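You operate a simulated robot arm through the tools that you are given. There is no shell and no other tool. Be economical: measure what you need, move in short steps, check, and stop when the job is done.

You are at the controls of a simulated two-armed robot. One attempt, no reset.

TASK
Stow the blue thumb nut under the yellow tool tray's flap and carry the tray to the blue stand.
Fine: flap shut with its catch over it again; the level stays in the tray; leave the other nut.
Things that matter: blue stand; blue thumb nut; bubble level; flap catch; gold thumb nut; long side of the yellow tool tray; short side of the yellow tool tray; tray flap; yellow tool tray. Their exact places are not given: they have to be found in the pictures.

Only the result counts: the job must be done as asked and must still hold three seconds after the hand-in. Knocking over, shifting, dropping, spilling or breaking anything else fails it.

THE ROBOT
Two 7-joint arms with two-finger parallel grippers on one trunk, on a base that drives. Base frame: it is fixed to the floor where the robot stands at the start and does not move with it; the origin is under the middle of the robot, x ahead of it, y to its left, z up. Lengths are in mm, angles in rad, forces in N, time in s.
The left shoulder is at the start at [-82, 119, 851], the right one opposite. With the tool pointing down near the work surface each hand reaches from about 180 to 600 mm from the robot's upright axis, wherever it stands, measured 20 degrees to its own side. Places, roughly: blue stand [700, -800, 700]; flap catch [500, 100, 800]; long side of the yellow tool tray [600, 0, 700]; short side of the yellow tool tray [600, 200, 700]; tray flap [600, 200, 800]. Payload 3.43 kg a hand.
The tool frame of a hand sits at the grasp point between the pads (the TCP): z along the fingers, y along the line on which they close. The tips reach 30 mm beyond it. The gripper opens to 94 mm. The fingers are 28 mm wide and 10 mm thick; the gripper's body (50 by 96 mm) begins 55 mm behind the TCP.
Orientation is that of the tool frame in the base frame, as a unit quaternion [w, x, y, z]. With the fingers straight down and closing along the base's y, the tool's x points along the base's -x, its y along +y and its z along -z.

THE INTERFACE
- The arms move only by the tool servo_tool. It takes "left_commands", "right_commands" or both (then of equal length, played together; a hand with none holds still); each is a list that holds one entry, the list of rows, each a list of 7 numbers: the shift along the base's x, y, z in mm, then the turn, a rotation vector about the base's x, y, z in rad, then the opening, from 0 (shut) to 1 (fully open). In form: [[[x, y, z, wx, wy, wz, fingers], ...]]. A call has 1 to 10 rows; each row shifts and turns the commanded pose from where the row before left it. Rows are played at 5 a second. More than 50 mm and 0.15 rad between two rows, or a gripper value outside its range, and nothing of the call is played. A pose out of reach is approached as far as the arm can. The call stops where the force on the tool passes 50 N (or 10 N more than at its start, if that is more) or the arm is blocked; 0.2 s more then pass. The fingers move at their own pace (about 153 mm/s each) and stop on an object; they squeeze with about 39 N. The grip force told is the motor's: it shows also when the fingers shut on nothing. Time passes only in rows, and 0.2 s behind the last, so rows that do not move let the fingers close. It gives the time, the measured TCP pose, the force on the tool (base axes), the opening and the grip force at its end, in the units of the frame above (readings bear some noise), with the torque about the TCP (base axes, N m) and any sound that the robot's microphone picked up.
- Cameras (640 x 400 px; columns grow to the right, rows downward): "scene" is now at [15.8, -0.7, 1540.1]; the picture's right is [-0.09, -1.00, 0.00], its down [-0.79, 0.07, -0.61] and it looks along [0.60, -0.05, -0.79] (base axes); focal length 296 px, centre (320, 200). "left" rides on the left gripper at [76, -14, -103] in its tool frame; the picture's right is [0.18, 0.98, 0.00], its down [-0.75, 0.14, -0.64] and it looks along [-0.63, 0.12, 0.77] (tool axes); focal length 243 px, centre (320, 200). "right" rides on the right gripper at [76, 14, -102] in its tool frame; the picture's right is [-0.18, 0.98, 0.00], its down [-0.75, -0.14, -0.64] and it looks along [-0.63, -0.12, 0.77] (tool axes); focal length 243 px, centre (320, 200).
- snapshot(camera): a new picture of that camera. No time passes.
- move_column(by): slides the trunk up (or, below 0, down) by that many mm; the arms and the scene camera ride with it, the base frame stays. It gives what a move gives, with no picture.
- drive_base(legs): drives the robot by 1 to 6 legs, each [ahead, left, turn to the left] in mm, mm and rad, along the robot's own axes; the way and the turn of a leg run together, so that a leg with both is an arc; at most 1500 mm and 3.142 rad a leg. The arms and the cameras ride along, it lands a little off, and it stops where it bumps. It gives what a move gives.
- head_to(pan, tilt): turns the head with the scene camera to pan (to the left, within 2.496 rad either way) and tilt (down, from -0.506 to 1.204), counted from straight ahead of the robot. It gives what a move gives.
- locate(camera, pixels): for up to 12 pixels [column, row] of the newest picture of that camera ("zoom" is the newest enlarged one), the place [x, y, z] in the base frame of the surface seen there, good to about 2 mm, but the place of the scene camera against the robot may be out by one fixed shift of up to 25 mm in any direction. No time passes.
- zoom(camera, box): a new picture of the part [left, top, right, bottom] of that camera's present view, enlarged. No time passes.
- hand_in(): hands the job in; it is judged then, once.

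Keep the steps short. Do not move on a guess: measure, check each grasp and each placing, and mend mistakes. In all there are 80 turns and 70 pictures (those below and enlarged ones count). Leave the grippers open and the arms clear of the work at the hand-in unless told otherwise, and finish with a single line.

The tools are called after "Emit:" by a JSON object that holds its "name" and its "arguments". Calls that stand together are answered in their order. servo_tool: Moves the arms, as the interface text tells. Its arguments: {"type":"object","properties":{"left_commands":{"type":"array","items":{"type":"array","items":{"type":"array","items":{"type":"number"}}}},"right_commands":{"type":"array","items":{"type":"array","items":{"type":"array","items":{"type":"number"}}}}},"required":[]} The other tools are called the same way: move_column (by) slides the trunk up or down; drive_base (legs) drives the base; head_to (pan, tilt) turns the head that bears the scene camera; snapshot (camera) takes a picture; locate (camera, pixels) gives the place of the surface under pixels of a picture; zoom (camera, box) takes an enlarged picture of a part of a camera's view; hand_in () hands the job in.

At the start:

```text
time: 0.0
left_eef_pos: [377.9, 206.2, 1103.1]
left_tcp_rot: [0.0, 0.0, 1.0, 0.0]
left_force: [0.4, -0.5, -0.4]
left_wrist_torque: [0.0, 0.0, -0.02]
left_gripper_width: 94.1
left_grasp_force: 0.2
right_eef_pos: [345.3, -113.9, 1190.5]
right_tcp_rot: [0.001, 0.0, 1.0, 0.0]
right_force: [-0.4, 0.7, -0.1]
right_wrist_torque: [0.05, 0.04, 0.02]
right_gripper_width: 94.0
right_grasp_force: 0.0
trunk travel left (down, up): [-275.0, 60.0]
robot x, y, heading: [0.9, 1.5, -0.0]
head pan, tilt: [-0.089, 0.918]
```

scene: 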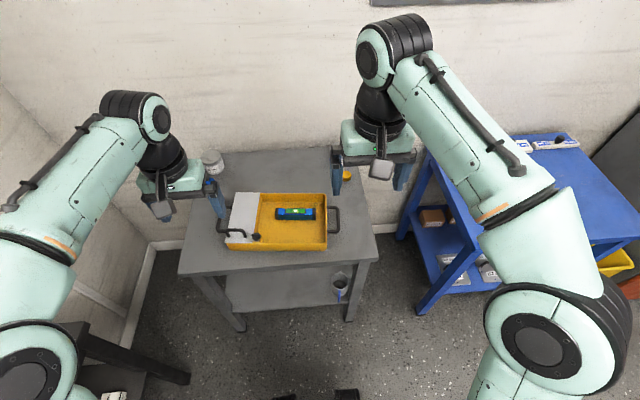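
right: 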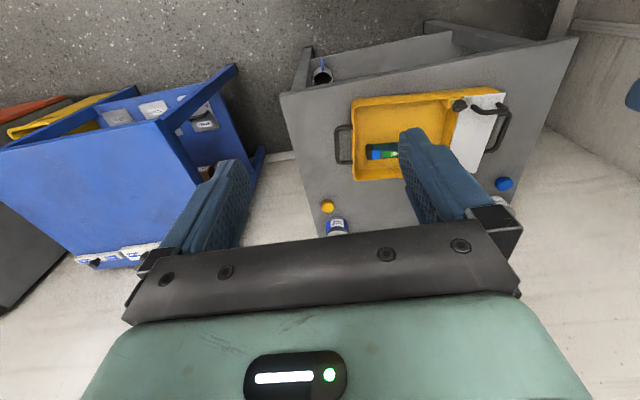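
left: 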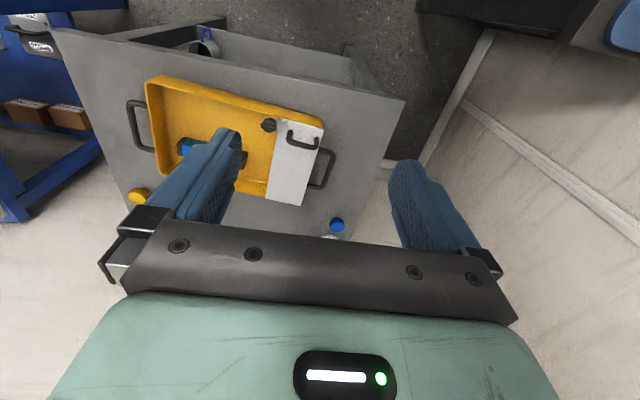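

I see the yellow tray on the grey table, with a white flap on its left end. I'll enlarge the tray area and measure.

Emit:
{"name": "zoom", "arguments": {"camera": "scene", "box": [180, 140, 380, 265]}}

Emit:
{"name": "zoom", "arguments": {"camera": "left", "box": [100, 60, 400, 248]}}

Emit:
{"name": "zoom", "arguments": {"camera": "right", "box": [290, 60, 590, 248]}}

```text
3.20 times, centred on (280, 202) of scene
```

zoom: 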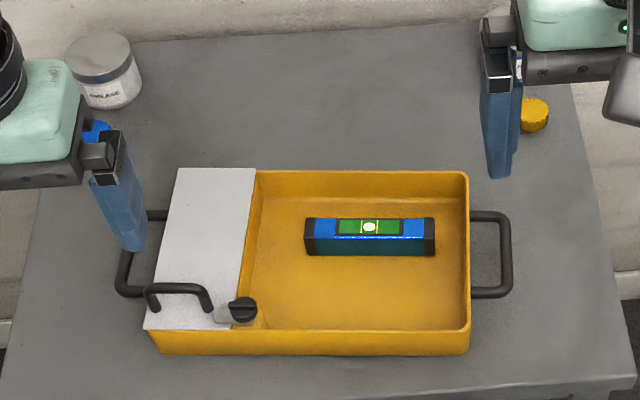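

```text
2.13 times, centred on (250, 154) of left
```

zoom: 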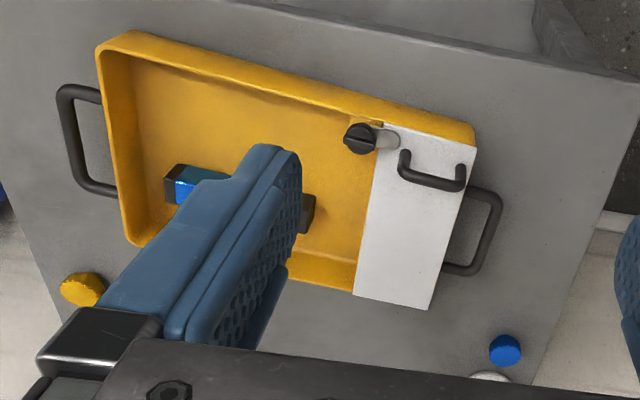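

```text
2.13 times, centred on (440, 154) of right
```

zoom: 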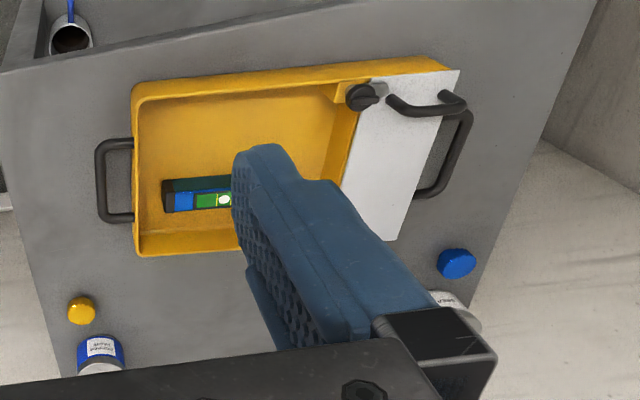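

The handle runs along the flap's near edge, so the hinge is probably at the far edge. The catch is a knob with a tongue lapping over the flap. I'll measure these in the right-hand zoom and in the left picture.

Emit:
{"name": "locate", "arguments": {"camera": "zoom", "pixels": [[362, 92], [378, 92], [360, 106], [395, 108], [455, 100], [374, 79], [458, 72], [400, 240], [345, 190], [457, 258], [82, 308], [420, 160]]}}

Emit:
{"name": "locate", "arguments": {"camera": "left", "pixels": [[269, 125], [283, 127], [290, 136], [315, 146], [266, 198], [302, 205], [323, 122], [335, 222], [140, 195], [131, 120], [150, 80], [330, 170]]}}

Emit:
{"name": "locate", "arguments": {"camera": "scene", "pixels": [[256, 236], [236, 193], [258, 193], [226, 242], [326, 196], [326, 245], [338, 220], [210, 181], [245, 215], [280, 213], [313, 213], [350, 240]]}}

```text
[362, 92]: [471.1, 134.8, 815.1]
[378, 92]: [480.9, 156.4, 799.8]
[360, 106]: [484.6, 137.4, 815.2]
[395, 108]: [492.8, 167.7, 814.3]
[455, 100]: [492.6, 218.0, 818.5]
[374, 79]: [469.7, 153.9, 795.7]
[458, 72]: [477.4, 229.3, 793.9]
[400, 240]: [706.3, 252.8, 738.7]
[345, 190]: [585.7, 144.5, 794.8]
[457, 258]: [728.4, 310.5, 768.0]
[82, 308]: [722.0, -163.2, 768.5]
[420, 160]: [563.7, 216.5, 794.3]
```

```text
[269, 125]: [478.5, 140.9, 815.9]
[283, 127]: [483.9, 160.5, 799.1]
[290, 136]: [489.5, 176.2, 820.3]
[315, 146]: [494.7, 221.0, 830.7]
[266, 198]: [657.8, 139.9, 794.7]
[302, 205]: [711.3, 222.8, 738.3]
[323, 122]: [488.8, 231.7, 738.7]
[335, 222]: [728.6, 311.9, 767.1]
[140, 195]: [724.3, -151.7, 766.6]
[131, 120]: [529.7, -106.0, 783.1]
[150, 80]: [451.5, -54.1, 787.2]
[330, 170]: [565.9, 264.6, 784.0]
```

```text
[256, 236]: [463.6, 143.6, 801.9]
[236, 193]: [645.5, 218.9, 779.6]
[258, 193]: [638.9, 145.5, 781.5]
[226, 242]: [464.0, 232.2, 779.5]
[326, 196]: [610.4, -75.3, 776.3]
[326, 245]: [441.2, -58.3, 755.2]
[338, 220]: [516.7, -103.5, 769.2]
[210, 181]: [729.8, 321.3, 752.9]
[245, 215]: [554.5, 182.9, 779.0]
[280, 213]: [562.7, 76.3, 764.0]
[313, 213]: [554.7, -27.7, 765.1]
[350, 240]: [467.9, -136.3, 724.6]
```

Hand-camera readings: table top z≈739, tray rim≈787, flap top≈795 spanning x 470–665 and y 140–230, catch knob near (478,140,815), blue nut at (728,311,767). I'll bring the left hand over the catch for a closer look.

Emit:
{"name": "servo_tool", "arguments": {"left_commands": [[[32, -14, -36, 0, 0, 0, 1], [32, -14, -36, 0, 0, 0, 1], [32, -14, -36, 0, 0, 0, 1], [32, -14, -36, 0, 0, 0, 1]]]}}

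Emit:
{"name": "snapshot", "arguments": {"camera": "left"}}

Emit:
{"name": "zoom", "arguments": {"camera": "scene", "box": [160, 130, 640, 400]}}

```text
refused: row 1 steps farther than a row can; nothing moved
```

```text
63 pictures are left
```

left: 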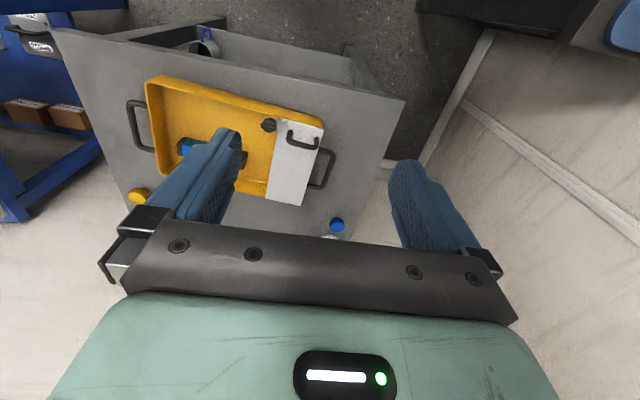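

```text
1.33 times, centred on (400, 265) of scene
```

zoom: 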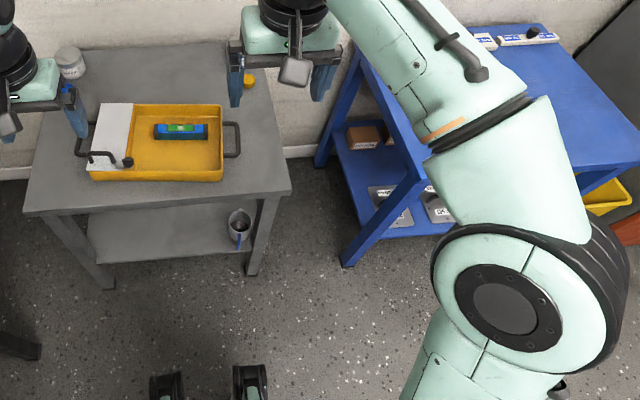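

The steps were just over the row limit, so I'll repeat in smaller ones.

Emit:
{"name": "servo_tool", "arguments": {"left_commands": [[[27, -12, -30, 0, 0, 0, 1], [27, -12, -30, 0, 0, 0, 1], [27, -12, -30, 0, 0, 0, 1], [27, -12, -30, 0, 0, 0, 1], [27, -12, -30, 0, 0, 0, 1]]]}}

Emit:
{"name": "snapshot", "arguments": {"camera": "left"}}

Emit:
{"name": "locate", "arguments": {"camera": "zoom", "pixels": [[25, 212], [290, 190], [425, 160], [545, 30], [636, 158], [165, 385], [105, 286], [250, 270], [350, 262], [470, 40], [580, 120], [265, 370]]}}

```text
time: 1.2
left_eef_pos: [513.5, 145.7, 952.6]
left_tcp_rot: [0.001, 0.0, 1.0, 0.0]
left_force: [-1.1, -0.3, 0.6]
left_wrist_torque: [0.01, -0.01, -0.02]
left_gripper_width: 94.3
left_grasp_force: 0.1
right_eef_pos: [345.7, -114.8, 1189.5]
right_tcp_rot: [0.0, 0.0, 1.0, 0.0]
right_force: [-0.6, -0.4, -0.6]
right_wrist_torque: [0.02, 0.03, 0.0]
right_gripper_width: 94.3
right_grasp_force: 0.1
trunk travel left (down, up): [-275.0, 60.0]
robot x, y, heading: [0.2, 0.1, 0.003]
head pan, tilt: [-0.089, 0.918]
```

```text
61 pictures are left
```

left: 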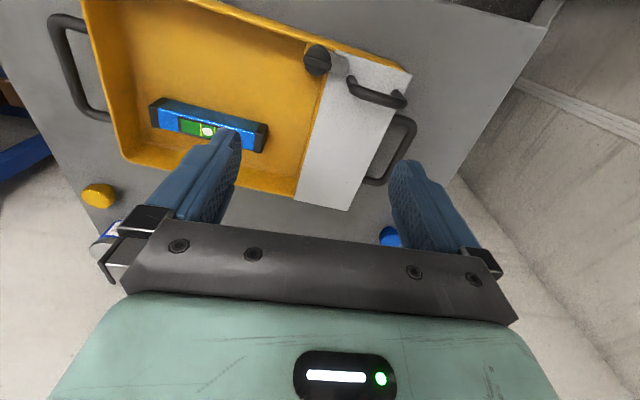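

```text
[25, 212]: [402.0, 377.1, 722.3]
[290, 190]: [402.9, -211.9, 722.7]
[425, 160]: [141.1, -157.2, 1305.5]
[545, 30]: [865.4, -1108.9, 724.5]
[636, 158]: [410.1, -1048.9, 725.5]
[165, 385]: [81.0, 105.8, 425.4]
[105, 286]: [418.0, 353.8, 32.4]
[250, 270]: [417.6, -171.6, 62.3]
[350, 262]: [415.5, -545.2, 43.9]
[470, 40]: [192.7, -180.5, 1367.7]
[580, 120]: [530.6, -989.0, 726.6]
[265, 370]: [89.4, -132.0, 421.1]
```

Table front edge is at x≈416 (true) and stand front edge at x≈424; the scene shift is about (-14,+3,-15). Now I'll enlarge the catch.

Emit:
{"name": "zoom", "arguments": {"camera": "left", "box": [260, 20, 440, 132]}}

Emit:
{"name": "locate", "arguments": {"camera": "left", "pixels": [[317, 60], [330, 57], [335, 62], [375, 95], [352, 82], [400, 100], [391, 236], [98, 195], [297, 195], [345, 209], [410, 70], [402, 150]]}}

Emit:
{"name": "head_to", "arguments": {"pan": 0, "tilt": 1.2}}

Emit:
{"name": "snapshot", "arguments": {"camera": "scene"}}

```text
3.56 times, centred on (350, 76) of left
```

zoom: 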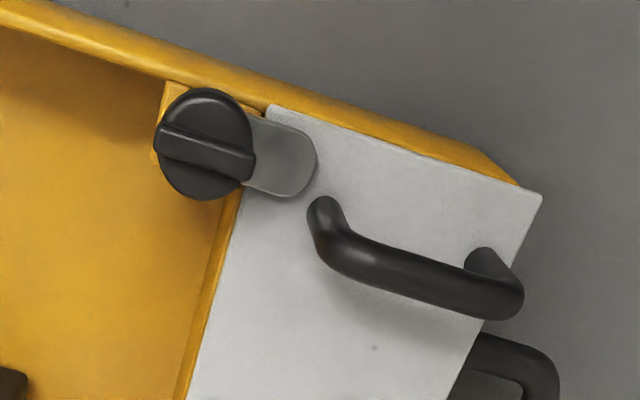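

```text
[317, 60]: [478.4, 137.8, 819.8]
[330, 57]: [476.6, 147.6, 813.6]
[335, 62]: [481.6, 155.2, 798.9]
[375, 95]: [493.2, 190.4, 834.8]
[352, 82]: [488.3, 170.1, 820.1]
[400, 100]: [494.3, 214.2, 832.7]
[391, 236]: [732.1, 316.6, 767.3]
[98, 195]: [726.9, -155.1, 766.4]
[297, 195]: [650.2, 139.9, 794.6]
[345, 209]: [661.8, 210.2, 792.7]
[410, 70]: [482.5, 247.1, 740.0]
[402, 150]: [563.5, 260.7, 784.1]
```

```text
time: 2.0
left_eef_pos: [511.2, 147.0, 953.0]
left_tcp_rot: [0.0, 0.0, 1.0, 0.0]
left_force: [-0.2, 0.1, 0.3]
left_wrist_torque: [-0.04, 0.03, 0.0]
left_gripper_width: 94.1
left_grasp_force: 0.0
right_eef_pos: [344.9, -115.1, 1190.8]
right_tcp_rot: [0.0, 0.0, 1.0, 0.0]
right_force: [-0.1, -0.5, -0.8]
right_wrist_torque: [0.01, 0.0, -0.04]
right_gripper_width: 93.8
right_grasp_force: 0.0
trunk travel left (down, up): [-275.0, 60.0]
robot x, y, heading: [2.2, -1.5, -0.001]
head pan, tilt: [0.0, 1.201]
```

```text
59 pictures are left
```

scene: 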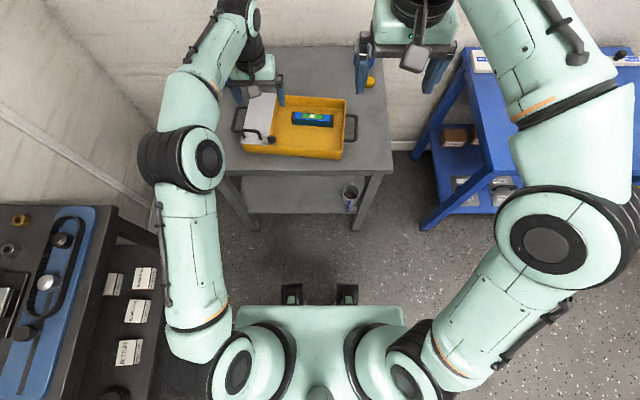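

I want to check how far the robot's base protrudes before driving ahead, so I'll measure the dark parts at (291,293) and (346,293).

Emit:
{"name": "locate", "arguments": {"camera": "scene", "pixels": [[291, 286], [291, 298], [346, 287], [346, 300], [318, 295], [250, 310], [320, 307], [400, 315], [318, 280], [252, 224], [380, 168], [225, 172]]}}

Emit:
{"name": "zoom", "arguments": {"camera": "scene", "box": [200, 160, 440, 310]}}

```text
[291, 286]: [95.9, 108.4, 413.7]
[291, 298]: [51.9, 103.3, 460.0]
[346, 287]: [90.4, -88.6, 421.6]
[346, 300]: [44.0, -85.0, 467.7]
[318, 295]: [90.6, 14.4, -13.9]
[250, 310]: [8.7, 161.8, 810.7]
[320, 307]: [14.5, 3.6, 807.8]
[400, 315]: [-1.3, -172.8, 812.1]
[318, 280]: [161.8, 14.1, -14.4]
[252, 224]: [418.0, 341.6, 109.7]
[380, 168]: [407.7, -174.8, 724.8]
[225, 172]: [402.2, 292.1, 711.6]
```

```text
2.67 times, centred on (320, 235) of scene
```

zoom: 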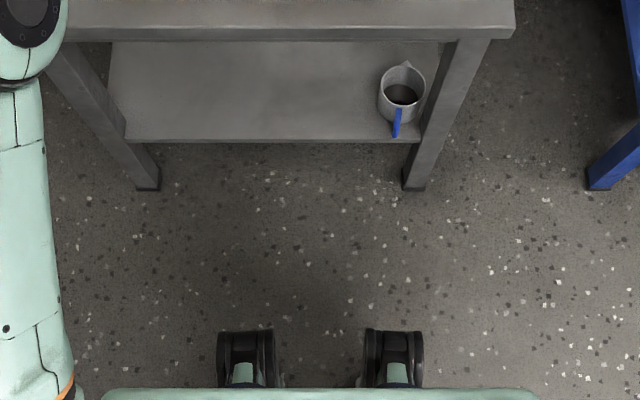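

The lowest forward parts reach x≈110 and the table front is at 416, so about 200 ahead is safe. The dark bench on the left could be near the left elbow, so I'll check that clearance.

Emit:
{"name": "locate", "arguments": {"camera": "scene", "pixels": [[112, 210], [70, 380], [150, 165], [165, 330], [160, 240], [130, 330], [155, 250], [40, 130], [130, 180], [190, 90]]}}

```text
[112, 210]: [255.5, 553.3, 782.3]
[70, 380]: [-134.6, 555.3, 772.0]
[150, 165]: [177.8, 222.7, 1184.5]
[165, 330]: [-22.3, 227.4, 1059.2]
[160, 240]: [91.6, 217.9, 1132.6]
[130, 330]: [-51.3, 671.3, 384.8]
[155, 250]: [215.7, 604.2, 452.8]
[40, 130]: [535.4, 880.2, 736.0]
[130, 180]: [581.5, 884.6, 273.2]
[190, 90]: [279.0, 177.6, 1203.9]
```

The bench starts at y>550 and the elbow is at y≈225, so it is clear. I'll pull the left hand back, then drive 215 ahead and 80 left.

Emit:
{"name": "servo_tool", "arguments": {"left_commands": [[[-40, 0, 10, 0, 0, 0, 1], [-40, 0, 10, 0, 0, 0, 1], [-40, 0, 10, 0, 0, 0, 1]]]}}

Emit:
{"name": "drive_base", "arguments": {"legs": [[215, 80, 0]]}}

Emit:
{"name": "snapshot", "arguments": {"camera": "left"}}

Emit:
{"name": "snapshot", "arguments": {"camera": "scene"}}

```text
time: 2.8
left_eef_pos: [391.2, 146.2, 982.8]
left_tcp_rot: [0.0, 0.0, 1.0, 0.0]
left_force: [-1.0, -0.2, 0.5]
left_wrist_torque: [-0.01, 0.0, 0.01]
left_gripper_width: 93.8
left_grasp_force: 0.0
right_eef_pos: [345.4, -114.7, 1190.5]
right_tcp_rot: [0.001, 0.0, 1.0, 0.0]
right_force: [-0.3, -0.4, 0.3]
right_wrist_torque: [-0.01, -0.03, -0.02]
right_gripper_width: 94.0
right_grasp_force: 0.1
trunk travel left (down, up): [-275.0, 60.0]
robot x, y, heading: [-1.4, 1.5, -0.003]
head pan, tilt: [0.0, 1.201]
```

```text
time: 4.5
left_eef_pos: [606.3, 225.3, 982.8]
left_tcp_rot: [0.0, 0.002, 1.0, 0.0]
left_force: [0.7, -0.5, -0.4]
left_wrist_torque: [0.01, 0.05, 0.02]
left_gripper_width: 94.2
left_grasp_force: 0.1
right_eef_pos: [558.3, -35.8, 1189.1]
right_tcp_rot: [0.0, 0.0, 1.0, 0.0]
right_force: [0.1, 0.8, 0.0]
right_wrist_torque: [0.05, -0.02, 0.04]
right_gripper_width: 94.0
right_grasp_force: 0.1
trunk travel left (down, up): [-275.0, 60.0]
robot x, y, heading: [209.7, 78.6, 0.0]
head pan, tilt: [0.0, 1.201]
```

```text
57 pictures are left
```

left: 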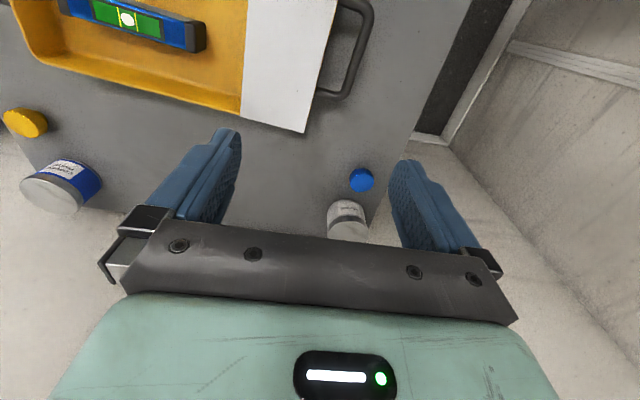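

```text
56 pictures are left
```

scene: 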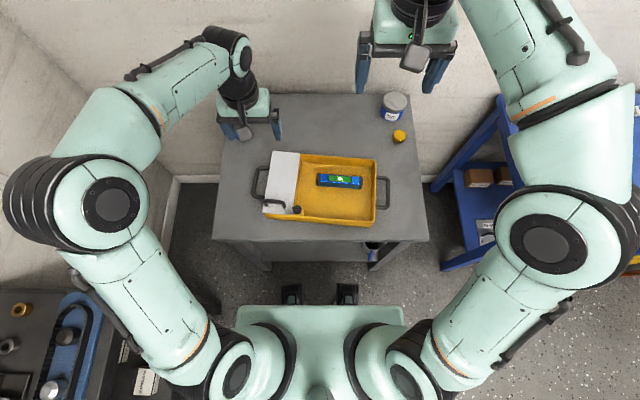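

I'll measure the nut and its neighbours from the new left picture, along with the tray's right parts. Then the left hand goes above the catch, turning so the fingers close along x.

Emit:
{"name": "locate", "arguments": {"camera": "left", "pixels": [[361, 180], [350, 178], [371, 182], [360, 170], [347, 208], [331, 215], [364, 218], [330, 95], [370, 40], [243, 110], [304, 130], [320, 6]]}}

Emit:
{"name": "servo_tool", "arguments": {"left_commands": [[[-13, -9, -5, 0, 0, -0.15, 1], [-13, -9, -5, 0, 0, -0.15, 1], [-13, -9, -5, 0, 0, -0.15, 1], [-13, -9, -5, 0, 0, -0.15, 1], [-13, -9, -5, 0, 0, -0.15, 1], [-13, -9, -5, 0, 0, -0.15, 1], [-13, -9, -5, 0, 0, -0.15, 1], [-13, -9, -5, 0, 0, -0.15, 1], [-13, -9, -5, 0, 0, -0.15, 1], [-11, -6, -5, 0, 0, -0.15, 1]]]}}

Emit:
{"name": "snapshot", "arguments": {"camera": "left"}}

```text
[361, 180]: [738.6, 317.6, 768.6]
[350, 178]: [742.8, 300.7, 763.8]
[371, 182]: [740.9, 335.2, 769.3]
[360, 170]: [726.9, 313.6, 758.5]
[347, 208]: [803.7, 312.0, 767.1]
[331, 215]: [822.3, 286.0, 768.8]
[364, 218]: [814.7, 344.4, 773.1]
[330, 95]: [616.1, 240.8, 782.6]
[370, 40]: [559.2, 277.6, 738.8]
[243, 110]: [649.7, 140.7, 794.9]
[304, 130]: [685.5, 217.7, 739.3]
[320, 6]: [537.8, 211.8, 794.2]
```

```text
time: 6.7
left_eef_pos: [476.8, 137.7, 932.2]
left_tcp_rot: [0.0, 0.683, 0.731, 0.001]
left_force: [0.2, -0.7, -0.4]
left_wrist_torque: [0.01, 0.01, -0.01]
left_gripper_width: 94.0
left_grasp_force: 0.2
right_eef_pos: [558.3, -36.1, 1189.6]
right_tcp_rot: [0.001, 0.0, 1.0, 0.0]
right_force: [-0.4, 0.2, 0.7]
right_wrist_torque: [-0.03, 0.0, -0.06]
right_gripper_width: 94.2
right_grasp_force: 0.1
trunk travel left (down, up): [-275.0, 60.0]
robot x, y, heading: [210.8, 82.6, 0.003]
head pan, tilt: [0.0, 1.201]
```

```text
55 pictures are left
```

left: 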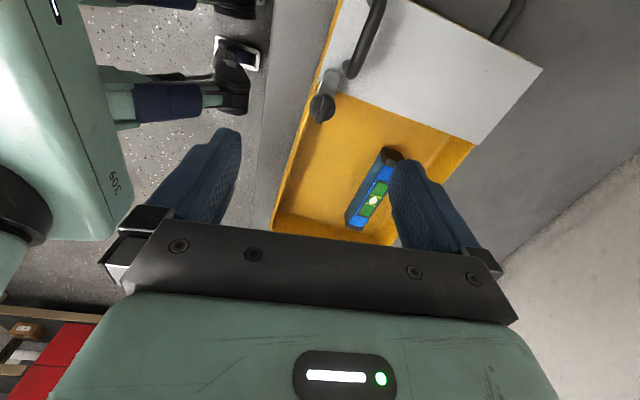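

The left hand is turned with fingers closing along x. I'll locate the knob from this closer view.

Emit:
{"name": "zoom", "arguments": {"camera": "left", "box": [270, 0, 430, 150]}}

Emit:
{"name": "locate", "arguments": {"camera": "left", "pixels": [[322, 100], [315, 100], [330, 100], [321, 112], [328, 82], [331, 72], [353, 70], [370, 30], [380, 3], [309, 110], [335, 106], [322, 92]]}}

```text
2.67 times, centred on (350, 75) of left
```

zoom: 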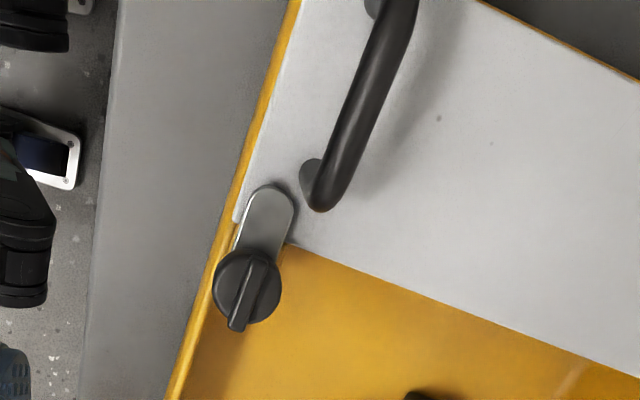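

```text
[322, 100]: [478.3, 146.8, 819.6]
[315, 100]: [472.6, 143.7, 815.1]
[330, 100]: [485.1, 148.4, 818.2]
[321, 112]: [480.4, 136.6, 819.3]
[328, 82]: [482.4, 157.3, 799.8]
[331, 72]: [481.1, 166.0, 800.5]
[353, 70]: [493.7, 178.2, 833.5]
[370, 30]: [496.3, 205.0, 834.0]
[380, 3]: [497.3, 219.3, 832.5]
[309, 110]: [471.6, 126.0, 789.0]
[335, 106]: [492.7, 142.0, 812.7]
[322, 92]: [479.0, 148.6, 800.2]
```

Knob centre ≈(479,140), top 820; tongue at z≈800 reaching y≈170; the handle's foot is just on its +x side. Turning counter-clockwise (tongue to -x) avoids the foot. I'll turn the hand to about +0.55 rad so a ccw twist keeps the fingers off the handle.

Emit:
{"name": "servo_tool", "arguments": {"left_commands": [[[0, 0, 0, 0, 0, 0.148, 1], [0, 0, 0, 0, 0, 0.148, 1], [0, 0, 0, 0, 0, 0.148, 1], [0, 0, 0, 0, 0, 0.148, 1], [0, 0, 0, 0, 0, 0.148, 1], [0, 0, 0, 0, 0, 0.148, 1], [0, 0, 0, 0, 0, 0.148, 1], [0, 0, 0, 0, 0, 0.148, 1], [0, 0, 0, 0, 0, 0.148, 1], [0, 0, 0, 0, 0, 0.148, 1]]]}}

Emit:
{"name": "servo_tool", "arguments": {"left_commands": [[[1, 1, -10, 0, 0, 0.14, 0.6], [1, 1, -10, 0, 0, 0.14, 0.6], [0, 0, -10, 0, 0, 0.14, 0.5], [0, 0, -10, 0, 0, 0.14, 0.5], [0, 0, -10, 0, 0, 0, 0.5]]]}}

Emit:
{"name": "snapshot", "arguments": {"camera": "left"}}

```text
time: 8.9
left_eef_pos: [478.5, 139.0, 932.7]
left_tcp_rot: [0.0, 0.008, 1.0, 0.001]
left_force: [0.2, -0.1, 0.4]
left_wrist_torque: [-0.05, -0.01, -0.01]
left_gripper_width: 94.0
left_grasp_force: 0.1
right_eef_pos: [558.7, -34.6, 1190.0]
right_tcp_rot: [0.001, 0.0, 1.0, 0.0]
right_force: [-0.1, 0.2, 0.1]
right_wrist_torque: [-0.02, 0.04, -0.04]
right_gripper_width: 94.0
right_grasp_force: 0.0
trunk travel left (down, up): [-275.0, 60.0]
robot x, y, heading: [212.9, 79.9, -0.001]
head pan, tilt: [0.0, 1.201]
```

```text
time: 10.1
left_eef_pos: [480.3, 140.4, 882.7]
left_tcp_rot: [0.0, -0.268, 0.963, 0.0]
left_force: [-0.3, 0.2, -0.2]
left_wrist_torque: [0.0, 0.04, -0.02]
left_gripper_width: 46.9
left_grasp_force: 0.1
right_eef_pos: [558.2, -34.9, 1191.0]
right_tcp_rot: [0.001, 0.0, 1.0, 0.0]
right_force: [-0.2, 0.2, -1.0]
right_wrist_torque: [0.04, 0.0, 0.02]
right_gripper_width: 94.0
right_grasp_force: 0.0
trunk travel left (down, up): [-275.0, 60.0]
robot x, y, heading: [215.8, 81.3, -0.005]
head pan, tilt: [0.0, 1.201]
```

```text
53 pictures are left
```

left: 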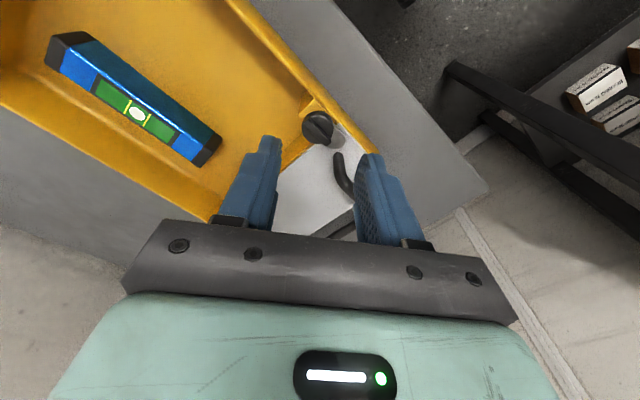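

The knob sits at the image centre line between the fingers. I'll descend to TCP z≈836 (tips ≈806) and close on the knob.

Emit:
{"name": "servo_tool", "arguments": {"left_commands": [[[0, 0, -16, 0, 0, 0, 0.5], [0, 0, -16, 0, 0, 0, 0.5], [-1, 0, -14, 0, 0, 0, 0.5], [0, 0, 0, 0, 0, 0, 0.25], [0, 0, 0, 0, 0, 0, 0.0], [0, 0, 0, 0, 0, 0, 0.0]]]}}

Emit:
{"name": "snapshot", "arguments": {"camera": "left"}}

```text
time: 11.5
left_eef_pos: [480.2, 139.6, 837.2]
left_tcp_rot: [0.0, -0.267, 0.964, -0.001]
left_force: [1.4, -3.1, 2.8]
left_wrist_torque: [-0.08, -0.19, 0.0]
left_gripper_width: 23.7
left_grasp_force: 38.5
right_eef_pos: [557.8, -35.4, 1189.9]
right_tcp_rot: [0.001, 0.0, 1.0, 0.0]
right_force: [0.2, -0.1, 0.2]
right_wrist_torque: [-0.04, 0.02, -0.01]
right_gripper_width: 93.8
right_grasp_force: 0.0
trunk travel left (down, up): [-275.0, 60.0]
robot x, y, heading: [210.9, 80.9, -0.002]
head pan, tilt: [0.0, 1.201]
```

```text
52 pictures are left
```

left: 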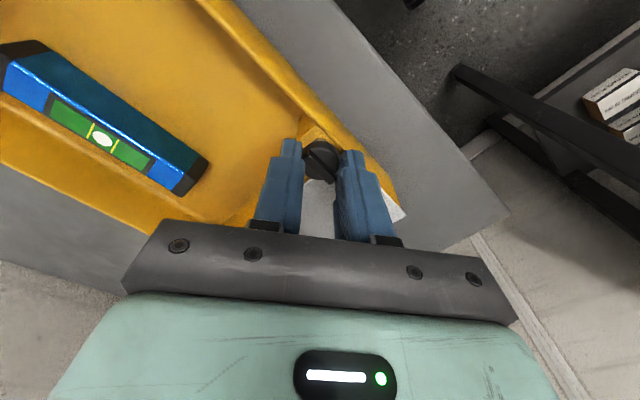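

The grip holds at 23.7 mm on the knob. I'll twist ccw gently.

Emit:
{"name": "servo_tool", "arguments": {"left_commands": [[[0, 0, 0, 0, 0, 0.08, 0], [0, 0, 0, 0, 0, 0.08, 0], [0, 0, 0, 0, 0, 0.08, 0], [0, 0, 0, 0, 0, 0.08, 0]]]}}

Emit:
{"name": "snapshot", "arguments": {"camera": "left"}}

```text
time: 12.5
left_eef_pos: [478.5, 140.4, 837.3]
left_tcp_rot: [0.001, -0.417, 0.909, 0.0]
left_force: [1.2, -2.0, 11.6]
left_wrist_torque: [0.05, -0.15, -0.37]
left_gripper_width: 22.5
left_grasp_force: 39.2
right_eef_pos: [558.3, -34.7, 1189.9]
right_tcp_rot: [0.001, 0.001, 1.0, 0.001]
right_force: [-0.3, 0.2, 0.6]
right_wrist_torque: [0.0, 0.01, -0.01]
right_gripper_width: 93.9
right_grasp_force: 0.0
trunk travel left (down, up): [-275.0, 60.0]
robot x, y, heading: [212.8, 81.2, -0.004]
head pan, tilt: [0.0, 1.201]
```

```text
51 pictures are left
```

left: 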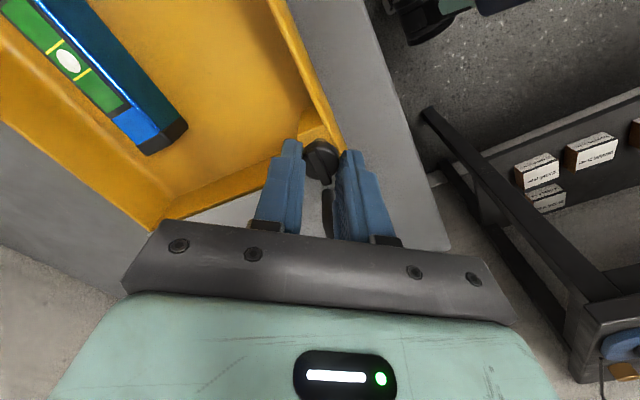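

A torque of -0.37 Nm built up. I'll zoom to see whether the knob turned along or slipped.

Emit:
{"name": "zoom", "arguments": {"camera": "left", "box": [260, 110, 380, 250]}}

```text
2.86 times, centred on (320, 180) of left
```

zoom: 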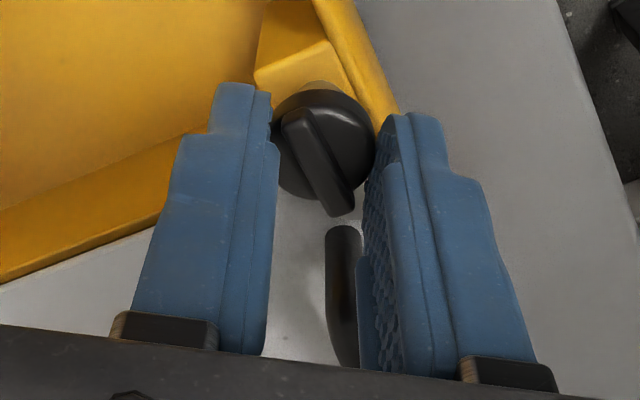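

The ridge still points along +y, so the knob slipped and ccw is blocked. I'll try clockwise from the same grip and watch the torque.

Emit:
{"name": "servo_tool", "arguments": {"left_commands": [[[0, 0, 0, 0, 0, -0.1, 0], [0, 0, 0, 0, 0, -0.1, 0], [0, 0, 0, 0, 0, -0.1, 0], [0, 0, 0, 0, 0, -0.1, 0]]]}}

Emit:
{"name": "zoom", "arguments": {"camera": "left", "box": [260, 110, 380, 250]}}

```text
time: 13.5
left_eef_pos: [479.9, 139.9, 837.5]
left_tcp_rot: [0.001, -0.227, 0.974, 0.0]
left_force: [2.5, -2.4, 15.6]
left_wrist_torque: [-0.19, 0.15, 0.01]
left_gripper_width: 23.1
left_grasp_force: 38.9
right_eef_pos: [558.1, -36.0, 1189.0]
right_tcp_rot: [0.001, 0.0, 1.0, 0.0]
right_force: [-0.1, -0.1, -0.3]
right_wrist_torque: [-0.01, 0.02, 0.02]
right_gripper_width: 93.7
right_grasp_force: 0.2
trunk travel left (down, up): [-275.0, 60.0]
robot x, y, heading: [214.8, 79.9, -0.004]
head pan, tilt: [0.0, 1.201]
```

```text
2.86 times, centred on (320, 180) of left
```

zoom: 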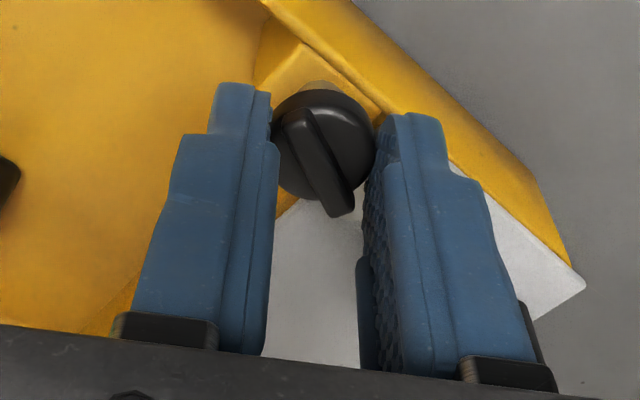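

Clockwise turns freely: the ridge moves with the hand and torque is about 0. I'll release, lift, turn back ccw, regrip and turn further cw.

Emit:
{"name": "servo_tool", "arguments": {"left_commands": [[[0, 0, 0, 0, 0, 0, 0.45], [0, 0, 15, 0, 0, 0, 0.5], [0, 0, 20, 0, 0, 0.14, 0.5], [0, 0, 0, 0, 0, 0.14, 0.5], [0, 0, 0, 0, 0, 0.14, 0.5], [0, 0, 0, 0, 0, 0.14, 0.5], [0, 0, 0, 0, 0, 0.14, 0.5], [0, 0, 0, 0, 0, 0.14, 0.5]]]}}

Emit:
{"name": "zoom", "arguments": {"camera": "left", "box": [230, 60, 410, 220]}}

```text
time: 15.3
left_eef_pos: [478.9, 140.6, 872.0]
left_tcp_rot: [0.0, -0.606, 0.796, 0.0]
left_force: [0.7, -0.2, 0.2]
left_wrist_torque: [-0.01, -0.01, 0.0]
left_gripper_width: 46.6
left_grasp_force: 0.1
right_eef_pos: [557.9, -35.7, 1191.0]
right_tcp_rot: [0.001, 0.0, 1.0, 0.0]
right_force: [-0.5, -0.6, 0.7]
right_wrist_torque: [-0.02, -0.02, -0.03]
right_gripper_width: 93.8
right_grasp_force: 0.0
trunk travel left (down, up): [-275.0, 60.0]
robot x, y, heading: [210.5, 76.8, 0.003]
head pan, tilt: [0.0, 1.201]
```

```text
2.50 times, centred on (320, 140) of left
```

zoom: 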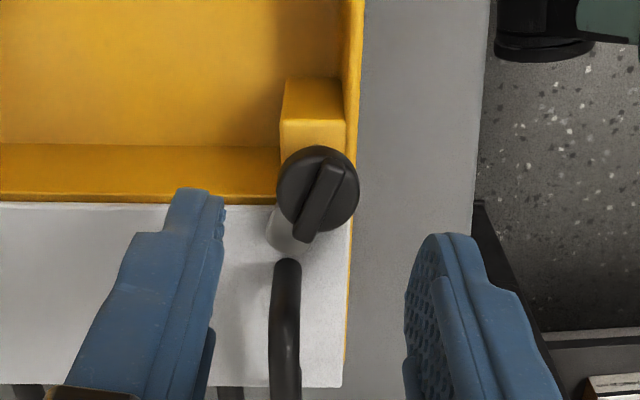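

The tongue is now swinging toward +x. I'll go down, regrip, and twist cw about 0.9 rad.

Emit:
{"name": "servo_tool", "arguments": {"left_commands": [[[0, 0, -18, 0, 0, 0, 0.5], [0, 0, -17, 0, 0, 0, 0.5], [0, 0, 0, 0, 0, 0, 0.2], [0, 0, 0, 0, 0, 0, 0], [0, 0, 0, 0, 0, -0.13, 0], [0, 0, 0, 0, 0, -0.13, 0], [0, 0, 0, 0, 0, -0.13, 0], [0, 0, 0, 0, 0, -0.13, 0], [0, 0, 0, 0, 0, -0.13, 0], [0, 0, 0, 0, 0, -0.13, 0]]]}}

Emit:
{"name": "zoom", "arguments": {"camera": "left", "box": [230, 60, 410, 220]}}

```text
time: 17.5
left_eef_pos: [479.5, 139.7, 837.1]
left_tcp_rot: [0.0, -0.255, 0.967, 0.0]
left_force: [-0.4, -1.3, 8.2]
left_wrist_torque: [-0.17, 0.2, 0.0]
left_gripper_width: 22.9
left_grasp_force: 39.0
right_eef_pos: [558.6, -35.8, 1189.9]
right_tcp_rot: [0.0, 0.0, 1.0, 0.0]
right_force: [-0.1, 0.2, 0.2]
right_wrist_torque: [-0.04, -0.04, -0.03]
right_gripper_width: 93.9
right_grasp_force: 0.1
trunk travel left (down, up): [-275.0, 60.0]
robot x, y, heading: [210.1, 80.0, -0.001]
head pan, tilt: [0.0, 1.201]
```

```text
2.50 times, centred on (320, 140) of left
```

zoom: 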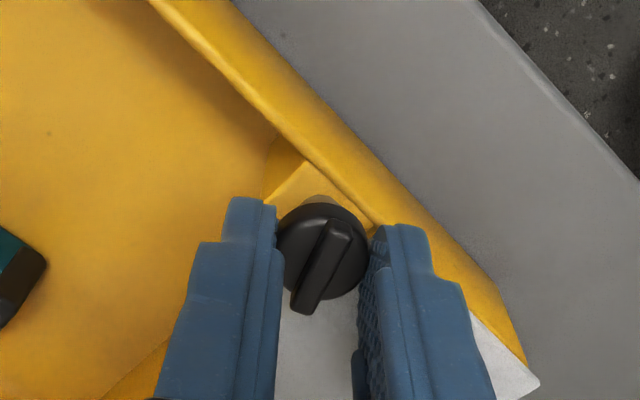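

The ridge now points about (0.97, 0.24), roughly 76° turned. I'll do one more regrip to go a bit further.

Emit:
{"name": "servo_tool", "arguments": {"left_commands": [[[0, 0, 0, 0, 0, -0.1, 0], [0, 0, 0, 0, 0, 0, 0.45], [0, 0, 15, 0, 0, 0, 0.5], [0, 0, 20, 0, 0, 0.14, 0.5], [0, 0, 0, 0, 0, 0.14, 0.5], [0, 0, 0, 0, 0, 0.14, 0.5], [0, 0, 0, 0, 0, 0.14, 0.5], [0, 0, 0, 0, 0, 0.14, 0.5]]]}}

Emit:
{"name": "zoom", "arguments": {"camera": "left", "box": [230, 60, 410, 220]}}

```text
time: 19.3
left_eef_pos: [480.0, 140.5, 872.0]
left_tcp_rot: [0.0, -0.531, 0.847, -0.001]
left_force: [0.1, -0.1, -0.1]
left_wrist_torque: [-0.06, -0.01, 0.03]
left_gripper_width: 47.2
left_grasp_force: 0.0
right_eef_pos: [557.9, -34.0, 1190.7]
right_tcp_rot: [0.001, 0.0, 1.0, 0.001]
right_force: [-0.7, 0.2, -0.5]
right_wrist_torque: [0.01, -0.01, 0.01]
right_gripper_width: 94.0
right_grasp_force: 0.0
trunk travel left (down, up): [-275.0, 60.0]
robot x, y, heading: [211.2, 80.0, 0.001]
head pan, tilt: [0.0, 1.201]
```

```text
2.50 times, centred on (320, 140) of left
```

zoom: 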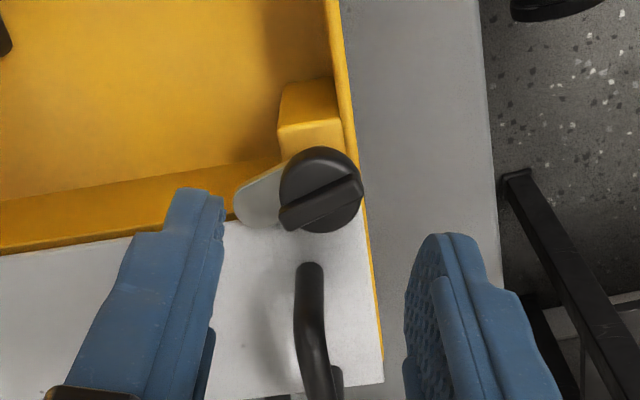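

The tongue still lies near the flap edge, so I'll twist another ~0.5 rad cw.

Emit:
{"name": "servo_tool", "arguments": {"left_commands": [[[0, 0, -18, 0, 0, 0, 0.5], [0, 0, -17, 0, 0, 0, 0.5], [0, 0, 0, 0, 0, 0, 0.2], [0, 0, 0, 0, 0, 0, 0], [0, 0, 0, 0, 0, -0.1, 0], [0, 0, 0, 0, 0, -0.1, 0], [0, 0, 0, 0, 0, -0.1, 0], [0, 0, 0, 0, 0, -0.1, 0], [0, 0, 0, 0, 0, -0.1, 0]]]}}

Emit:
{"name": "servo_tool", "arguments": {"left_commands": [[[0, 0, 0, 0, 0, 0, 0.45], [0, 0, 20, 0, 0, 0, 0.5], [0, 0, 25, 0, 0, 0.14, 0.5], [0, 0, 10, 0, 0, 0.14, 0.5], [0, 0, 0, 0, 0, 0.14, 0.5]]]}}

Emit:
{"name": "zoom", "arguments": {"camera": "left", "box": [230, 60, 410, 220]}}

```text
time: 21.3
left_eef_pos: [479.7, 139.6, 837.6]
left_tcp_rot: [-0.001, -0.305, 0.952, 0.0]
left_force: [-0.3, -0.8, 1.5]
left_wrist_torque: [-0.11, 0.02, 0.35]
left_gripper_width: 23.2
left_grasp_force: 39.3
right_eef_pos: [557.6, -35.5, 1190.8]
right_tcp_rot: [0.001, 0.0, 1.0, 0.0]
right_force: [0.5, 1.0, -0.9]
right_wrist_torque: [0.0, 0.01, -0.01]
right_gripper_width: 93.9
right_grasp_force: 0.0
trunk travel left (down, up): [-275.0, 60.0]
robot x, y, heading: [213.6, 77.4, -0.003]
head pan, tilt: [0.0, 1.201]
```

```text
time: 22.5
left_eef_pos: [480.1, 140.7, 892.8]
left_tcp_rot: [0.0, -0.498, 0.867, 0.0]
left_force: [0.2, -0.3, -0.3]
left_wrist_torque: [-0.03, -0.01, 0.03]
left_gripper_width: 46.9
left_grasp_force: 0.1
right_eef_pos: [557.7, -35.3, 1190.6]
right_tcp_rot: [0.001, 0.001, 1.0, 0.0]
right_force: [0.1, 0.0, 0.0]
right_wrist_torque: [-0.01, 0.04, 0.0]
right_gripper_width: 94.1
right_grasp_force: 0.1
trunk travel left (down, up): [-275.0, 60.0]
robot x, y, heading: [212.3, 79.1, 0.005]
head pan, tilt: [0.0, 1.201]
```

```text
2.50 times, centred on (320, 140) of left
```

zoom: 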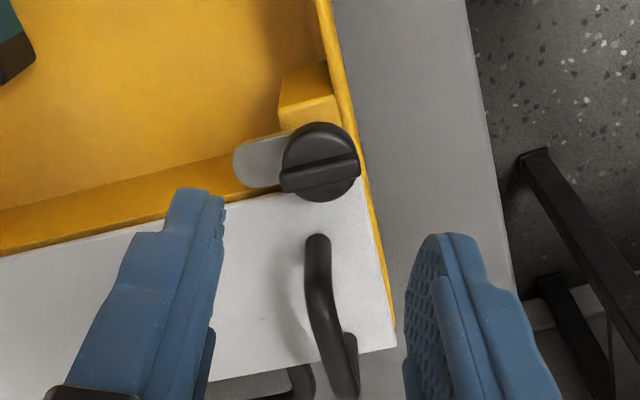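

The stop is reached (0.35 Nm) and the tongue lies clear of the flap. Next I'll put the left hand over the handle bar at (495,197), fingers closing across it.

Emit:
{"name": "servo_tool", "arguments": {"left_commands": [[[5, 19, 0, 0, 0, 0.145, 0.5], [5, 19, 0, 0, 0, 0.145, 0.5], [5, 18, 0, 0, 0, 0.145, 0.5], [0, 0, -20, 0, 0, 0, 0.5]]]}}

Emit:
{"name": "snapshot", "arguments": {"camera": "left"}}

```text
time: 23.5
left_eef_pos: [492.8, 195.1, 871.9]
left_tcp_rot: [0.001, -0.673, 0.739, 0.0]
left_force: [0.7, 0.2, 0.1]
left_wrist_torque: [-0.01, -0.02, 0.0]
left_gripper_width: 47.0
left_grasp_force: 0.1
right_eef_pos: [558.9, -36.3, 1190.5]
right_tcp_rot: [0.0, 0.001, 1.0, 0.0]
right_force: [0.1, 0.2, -0.2]
right_wrist_torque: [-0.02, 0.01, -0.03]
right_gripper_width: 94.0
right_grasp_force: 0.0
trunk travel left (down, up): [-275.0, 60.0]
robot x, y, heading: [212.2, 81.6, -0.004]
head pan, tilt: [0.0, 1.201]
```

```text
44 pictures are left
```

left: 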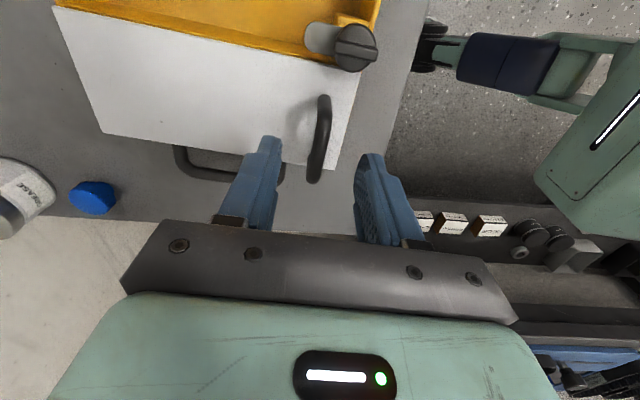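

The bar at (322,140) runs between the fingers. I'll descend 36 mm and close.

Emit:
{"name": "servo_tool", "arguments": {"left_commands": [[[1, 1, -18, 0, 0, 0, 0.5], [1, 1, -18, 0, 0, 0, 0.5], [0, 0, 0, 0, 0, 0, 0.2], [0, 0, 0, 0, 0, 0, 0], [0, 0, 0, 0, 0, 0, 0]]]}}

```text
time: 24.7
left_eef_pos: [494.0, 198.7, 836.8]
left_tcp_rot: [0.001, -0.671, 0.741, -0.001]
left_force: [-4.8, 3.3, 17.9]
left_wrist_torque: [0.24, 0.0, -0.21]
left_gripper_width: 9.1
left_grasp_force: 38.9
right_eef_pos: [556.6, -35.9, 1190.3]
right_tcp_rot: [0.001, 0.0, 1.0, 0.001]
right_force: [0.1, -0.3, -0.4]
right_wrist_torque: [-0.02, -0.03, 0.0]
right_gripper_width: 94.3
right_grasp_force: 0.1
trunk travel left (down, up): [-275.0, 60.0]
robot x, y, heading: [215.6, 77.6, -0.001]
head pan, tilt: [0.0, 1.201]
```

The 9 mm bar is held. I'll lift the first 20° along an arc about the far hinge (x≈660, z≈790) and check the forces.

Emit:
{"name": "servo_tool", "arguments": {"left_commands": [[[4, 0, 14, 0, 0.02, 0, 0], [5, 0, 14, 0, 0.03, 0, 0], [7, -1, 13, 0, 0.02, 0, 0], [7, -1, 13, 0, 0.03, 0, 0]]]}}

Emit:
{"name": "snapshot", "arguments": {"camera": "left"}}

```text
time: 25.7
left_eef_pos: [519.5, 197.4, 890.2]
left_tcp_rot: [-0.037, -0.671, 0.74, 0.033]
left_force: [-1.7, 2.2, -0.7]
left_wrist_torque: [0.18, 0.03, -0.4]
left_gripper_width: 8.8
left_grasp_force: 39.1
right_eef_pos: [559.1, -34.7, 1190.3]
right_tcp_rot: [0.0, 0.0, 1.0, 0.0]
right_force: [-0.2, 0.5, 0.1]
right_wrist_torque: [0.01, 0.02, 0.02]
right_gripper_width: 94.1
right_grasp_force: 0.1
trunk travel left (down, up): [-275.0, 60.0]
robot x, y, heading: [213.0, 80.0, -0.003]
head pan, tilt: [0.0, 1.201]
```

```text
43 pictures are left
```

left: 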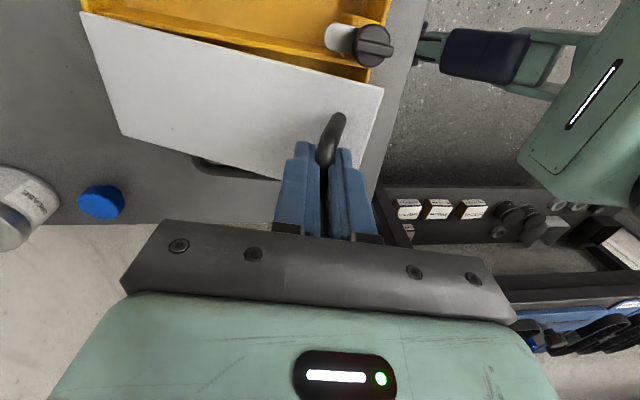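

The flap lifts with low forces. I'll continue the arc to about 60°.

Emit:
{"name": "servo_tool", "arguments": {"left_commands": [[[9, -1, 12, 0, 0.03, 0, 0], [9, -1, 12, 0, 0.03, 0, 0], [11, -1, 10, 0, 0.03, 0, 0], [11, -1, 10, 0, 0.03, 0, 0], [13, -1, 8, 0, 0.03, 0, 0], [13, -1, 8, 0, 0.03, 0, 0], [14, -1, 6, 0, 0.03, 0, 0], [14, -1, 5, 0, 0.03, 0, 0]]]}}

Emit:
{"name": "snapshot", "arguments": {"camera": "left"}}

Emit:
{"name": "snapshot", "arguments": {"camera": "scene"}}

```text
time: 27.5
left_eef_pos: [612.5, 187.5, 963.5]
left_tcp_rot: [-0.125, -0.662, 0.73, 0.113]
left_force: [-5.7, -2.2, 13.9]
left_wrist_torque: [-0.25, 0.2, -0.56]
left_gripper_width: 9.3
left_grasp_force: 38.8
right_eef_pos: [557.8, -36.2, 1190.5]
right_tcp_rot: [0.001, 0.001, 1.0, 0.0]
right_force: [0.2, 0.0, 1.1]
right_wrist_torque: [0.01, 0.01, 0.02]
right_gripper_width: 93.8
right_grasp_force: 0.0
trunk travel left (down, up): [-275.0, 60.0]
robot x, y, heading: [214.9, 80.6, -0.002]
head pan, tilt: [0.0, 1.201]
```

```text
42 pictures are left
```

left: 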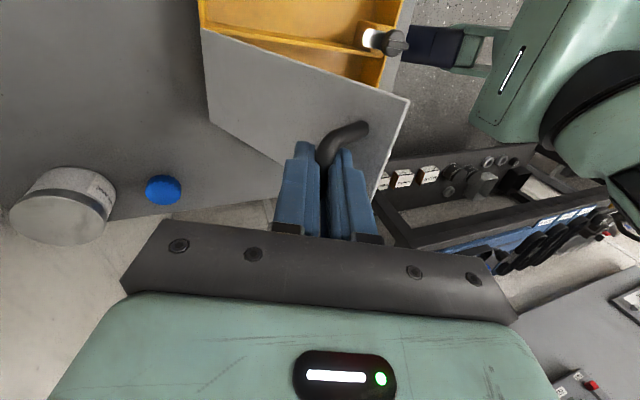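

```text
41 pictures are left
```

scene: 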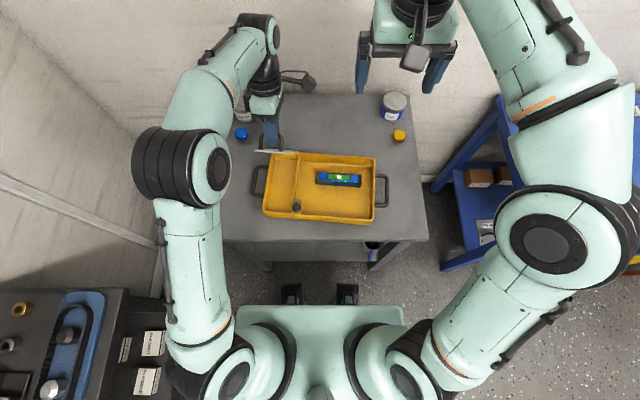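

The flap is at about 60° with only a moderate force. I'll continue to about 85°.

Emit:
{"name": "servo_tool", "arguments": {"left_commands": [[[14, -1, 6, 0, 0.03, 0, 0], [14, -1, 5, 0, 0.03, 0, 0], [14, -1, 4, 0, 0.03, 0, 0], [14, -1, 2, 0, 0.03, 0, 0]]]}}

Emit:
{"name": "snapshot", "arguments": {"camera": "left"}}

```text
time: 28.5
left_eef_pos: [654.3, 186.8, 975.5]
left_tcp_rot: [-0.158, -0.657, 0.723, 0.144]
left_force: [0.2, 0.4, -3.5]
left_wrist_torque: [0.24, 0.03, -0.16]
left_gripper_width: 8.9
left_grasp_force: 39.3
left hand out of reach, approached as far as the arm can: row 4
right_eef_pos: [557.1, -35.9, 1190.2]
right_tcp_rot: [0.0, 0.0, 1.0, 0.001]
right_force: [0.1, 1.0, 0.2]
right_wrist_torque: [0.02, -0.03, 0.0]
right_gripper_width: 94.0
right_grasp_force: 0.1
trunk travel left (down, up): [-275.0, 60.0]
robot x, y, heading: [213.9, 79.7, 0.002]
head pan, tilt: [0.0, 1.201]
```

```text
40 pictures are left
```

left: 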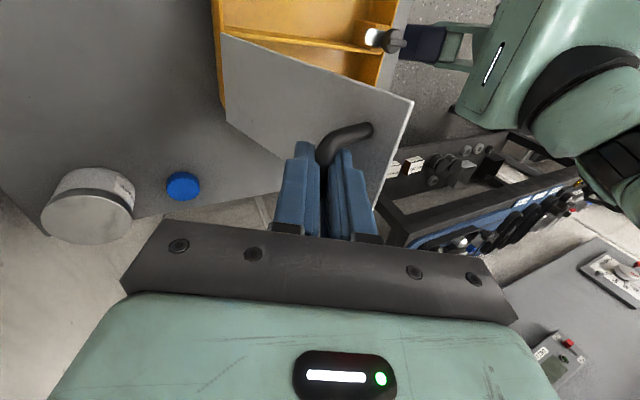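

The arm limit was reached because of the tilt. I'll untilt the hand while continuing over.

Emit:
{"name": "servo_tool", "arguments": {"left_commands": [[[0, 0, 1, 0, -0.1, 0, 0], [4, 0, 1, 0, -0.1, 0, 0], [12, -1, 2, 0, -0.08, 0, 0], [14, -1, 1, 0, -0.06, 0, 0], [14, -1, 0, 0, -0.04, 0, 0], [14, -1, -2, 0, -0.04, 0, 0], [14, -1, -3, 0, -0.04, 0, 0]]]}}

Emit:
{"name": "snapshot", "arguments": {"camera": "left"}}

```text
time: 30.1
left_eef_pos: [727.3, 182.8, 977.0]
left_tcp_rot: [0.001, -0.673, 0.74, -0.001]
left_force: [-2.0, 2.0, 1.0]
left_wrist_torque: [-0.93, 0.26, -0.62]
left_gripper_width: 9.3
left_grasp_force: 39.1
right_eef_pos: [557.8, -33.7, 1190.8]
right_tcp_rot: [0.001, -0.001, 1.0, 0.0]
right_force: [-0.1, 0.2, 0.0]
right_wrist_torque: [-0.02, -0.01, 0.01]
right_gripper_width: 94.0
right_grasp_force: 0.1
trunk travel left (down, up): [-275.0, 60.0]
robot x, y, heading: [209.3, 79.1, 0.0]
head pan, tilt: [0.0, 1.201]
```

```text
39 pictures are left
```

left: 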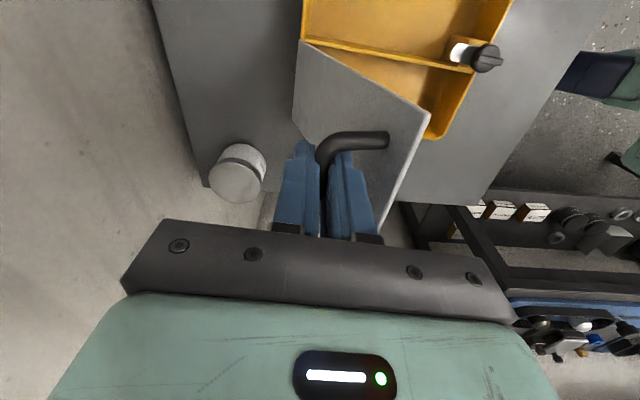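

The flap is at about 95°. I'll go slightly further to feel for the stop.

Emit:
{"name": "servo_tool", "arguments": {"left_commands": [[[12, -1, -4, 0, 0, 0, 0], [12, -1, -5, 0, 0, 0, 0]]]}}

```text
time: 30.7
left_eef_pos: [748.1, 180.0, 973.7]
left_tcp_rot: [0.005, -0.673, 0.74, -0.006]
left_force: [-1.2, 3.5, 34.6]
left_wrist_torque: [0.1, -0.05, -0.64]
left_gripper_width: 8.9
left_grasp_force: 39.3
right_eef_pos: [555.5, -35.0, 1190.6]
right_tcp_rot: [0.002, 0.0, 1.0, 0.0]
right_force: [-0.4, 0.5, 0.7]
right_wrist_torque: [0.0, 0.01, 0.04]
right_gripper_width: 93.9
right_grasp_force: 0.2
trunk travel left (down, up): [-275.0, 60.0]
robot x, y, heading: [215.7, 78.5, -0.003]
head pan, tilt: [0.0, 1.201]
```

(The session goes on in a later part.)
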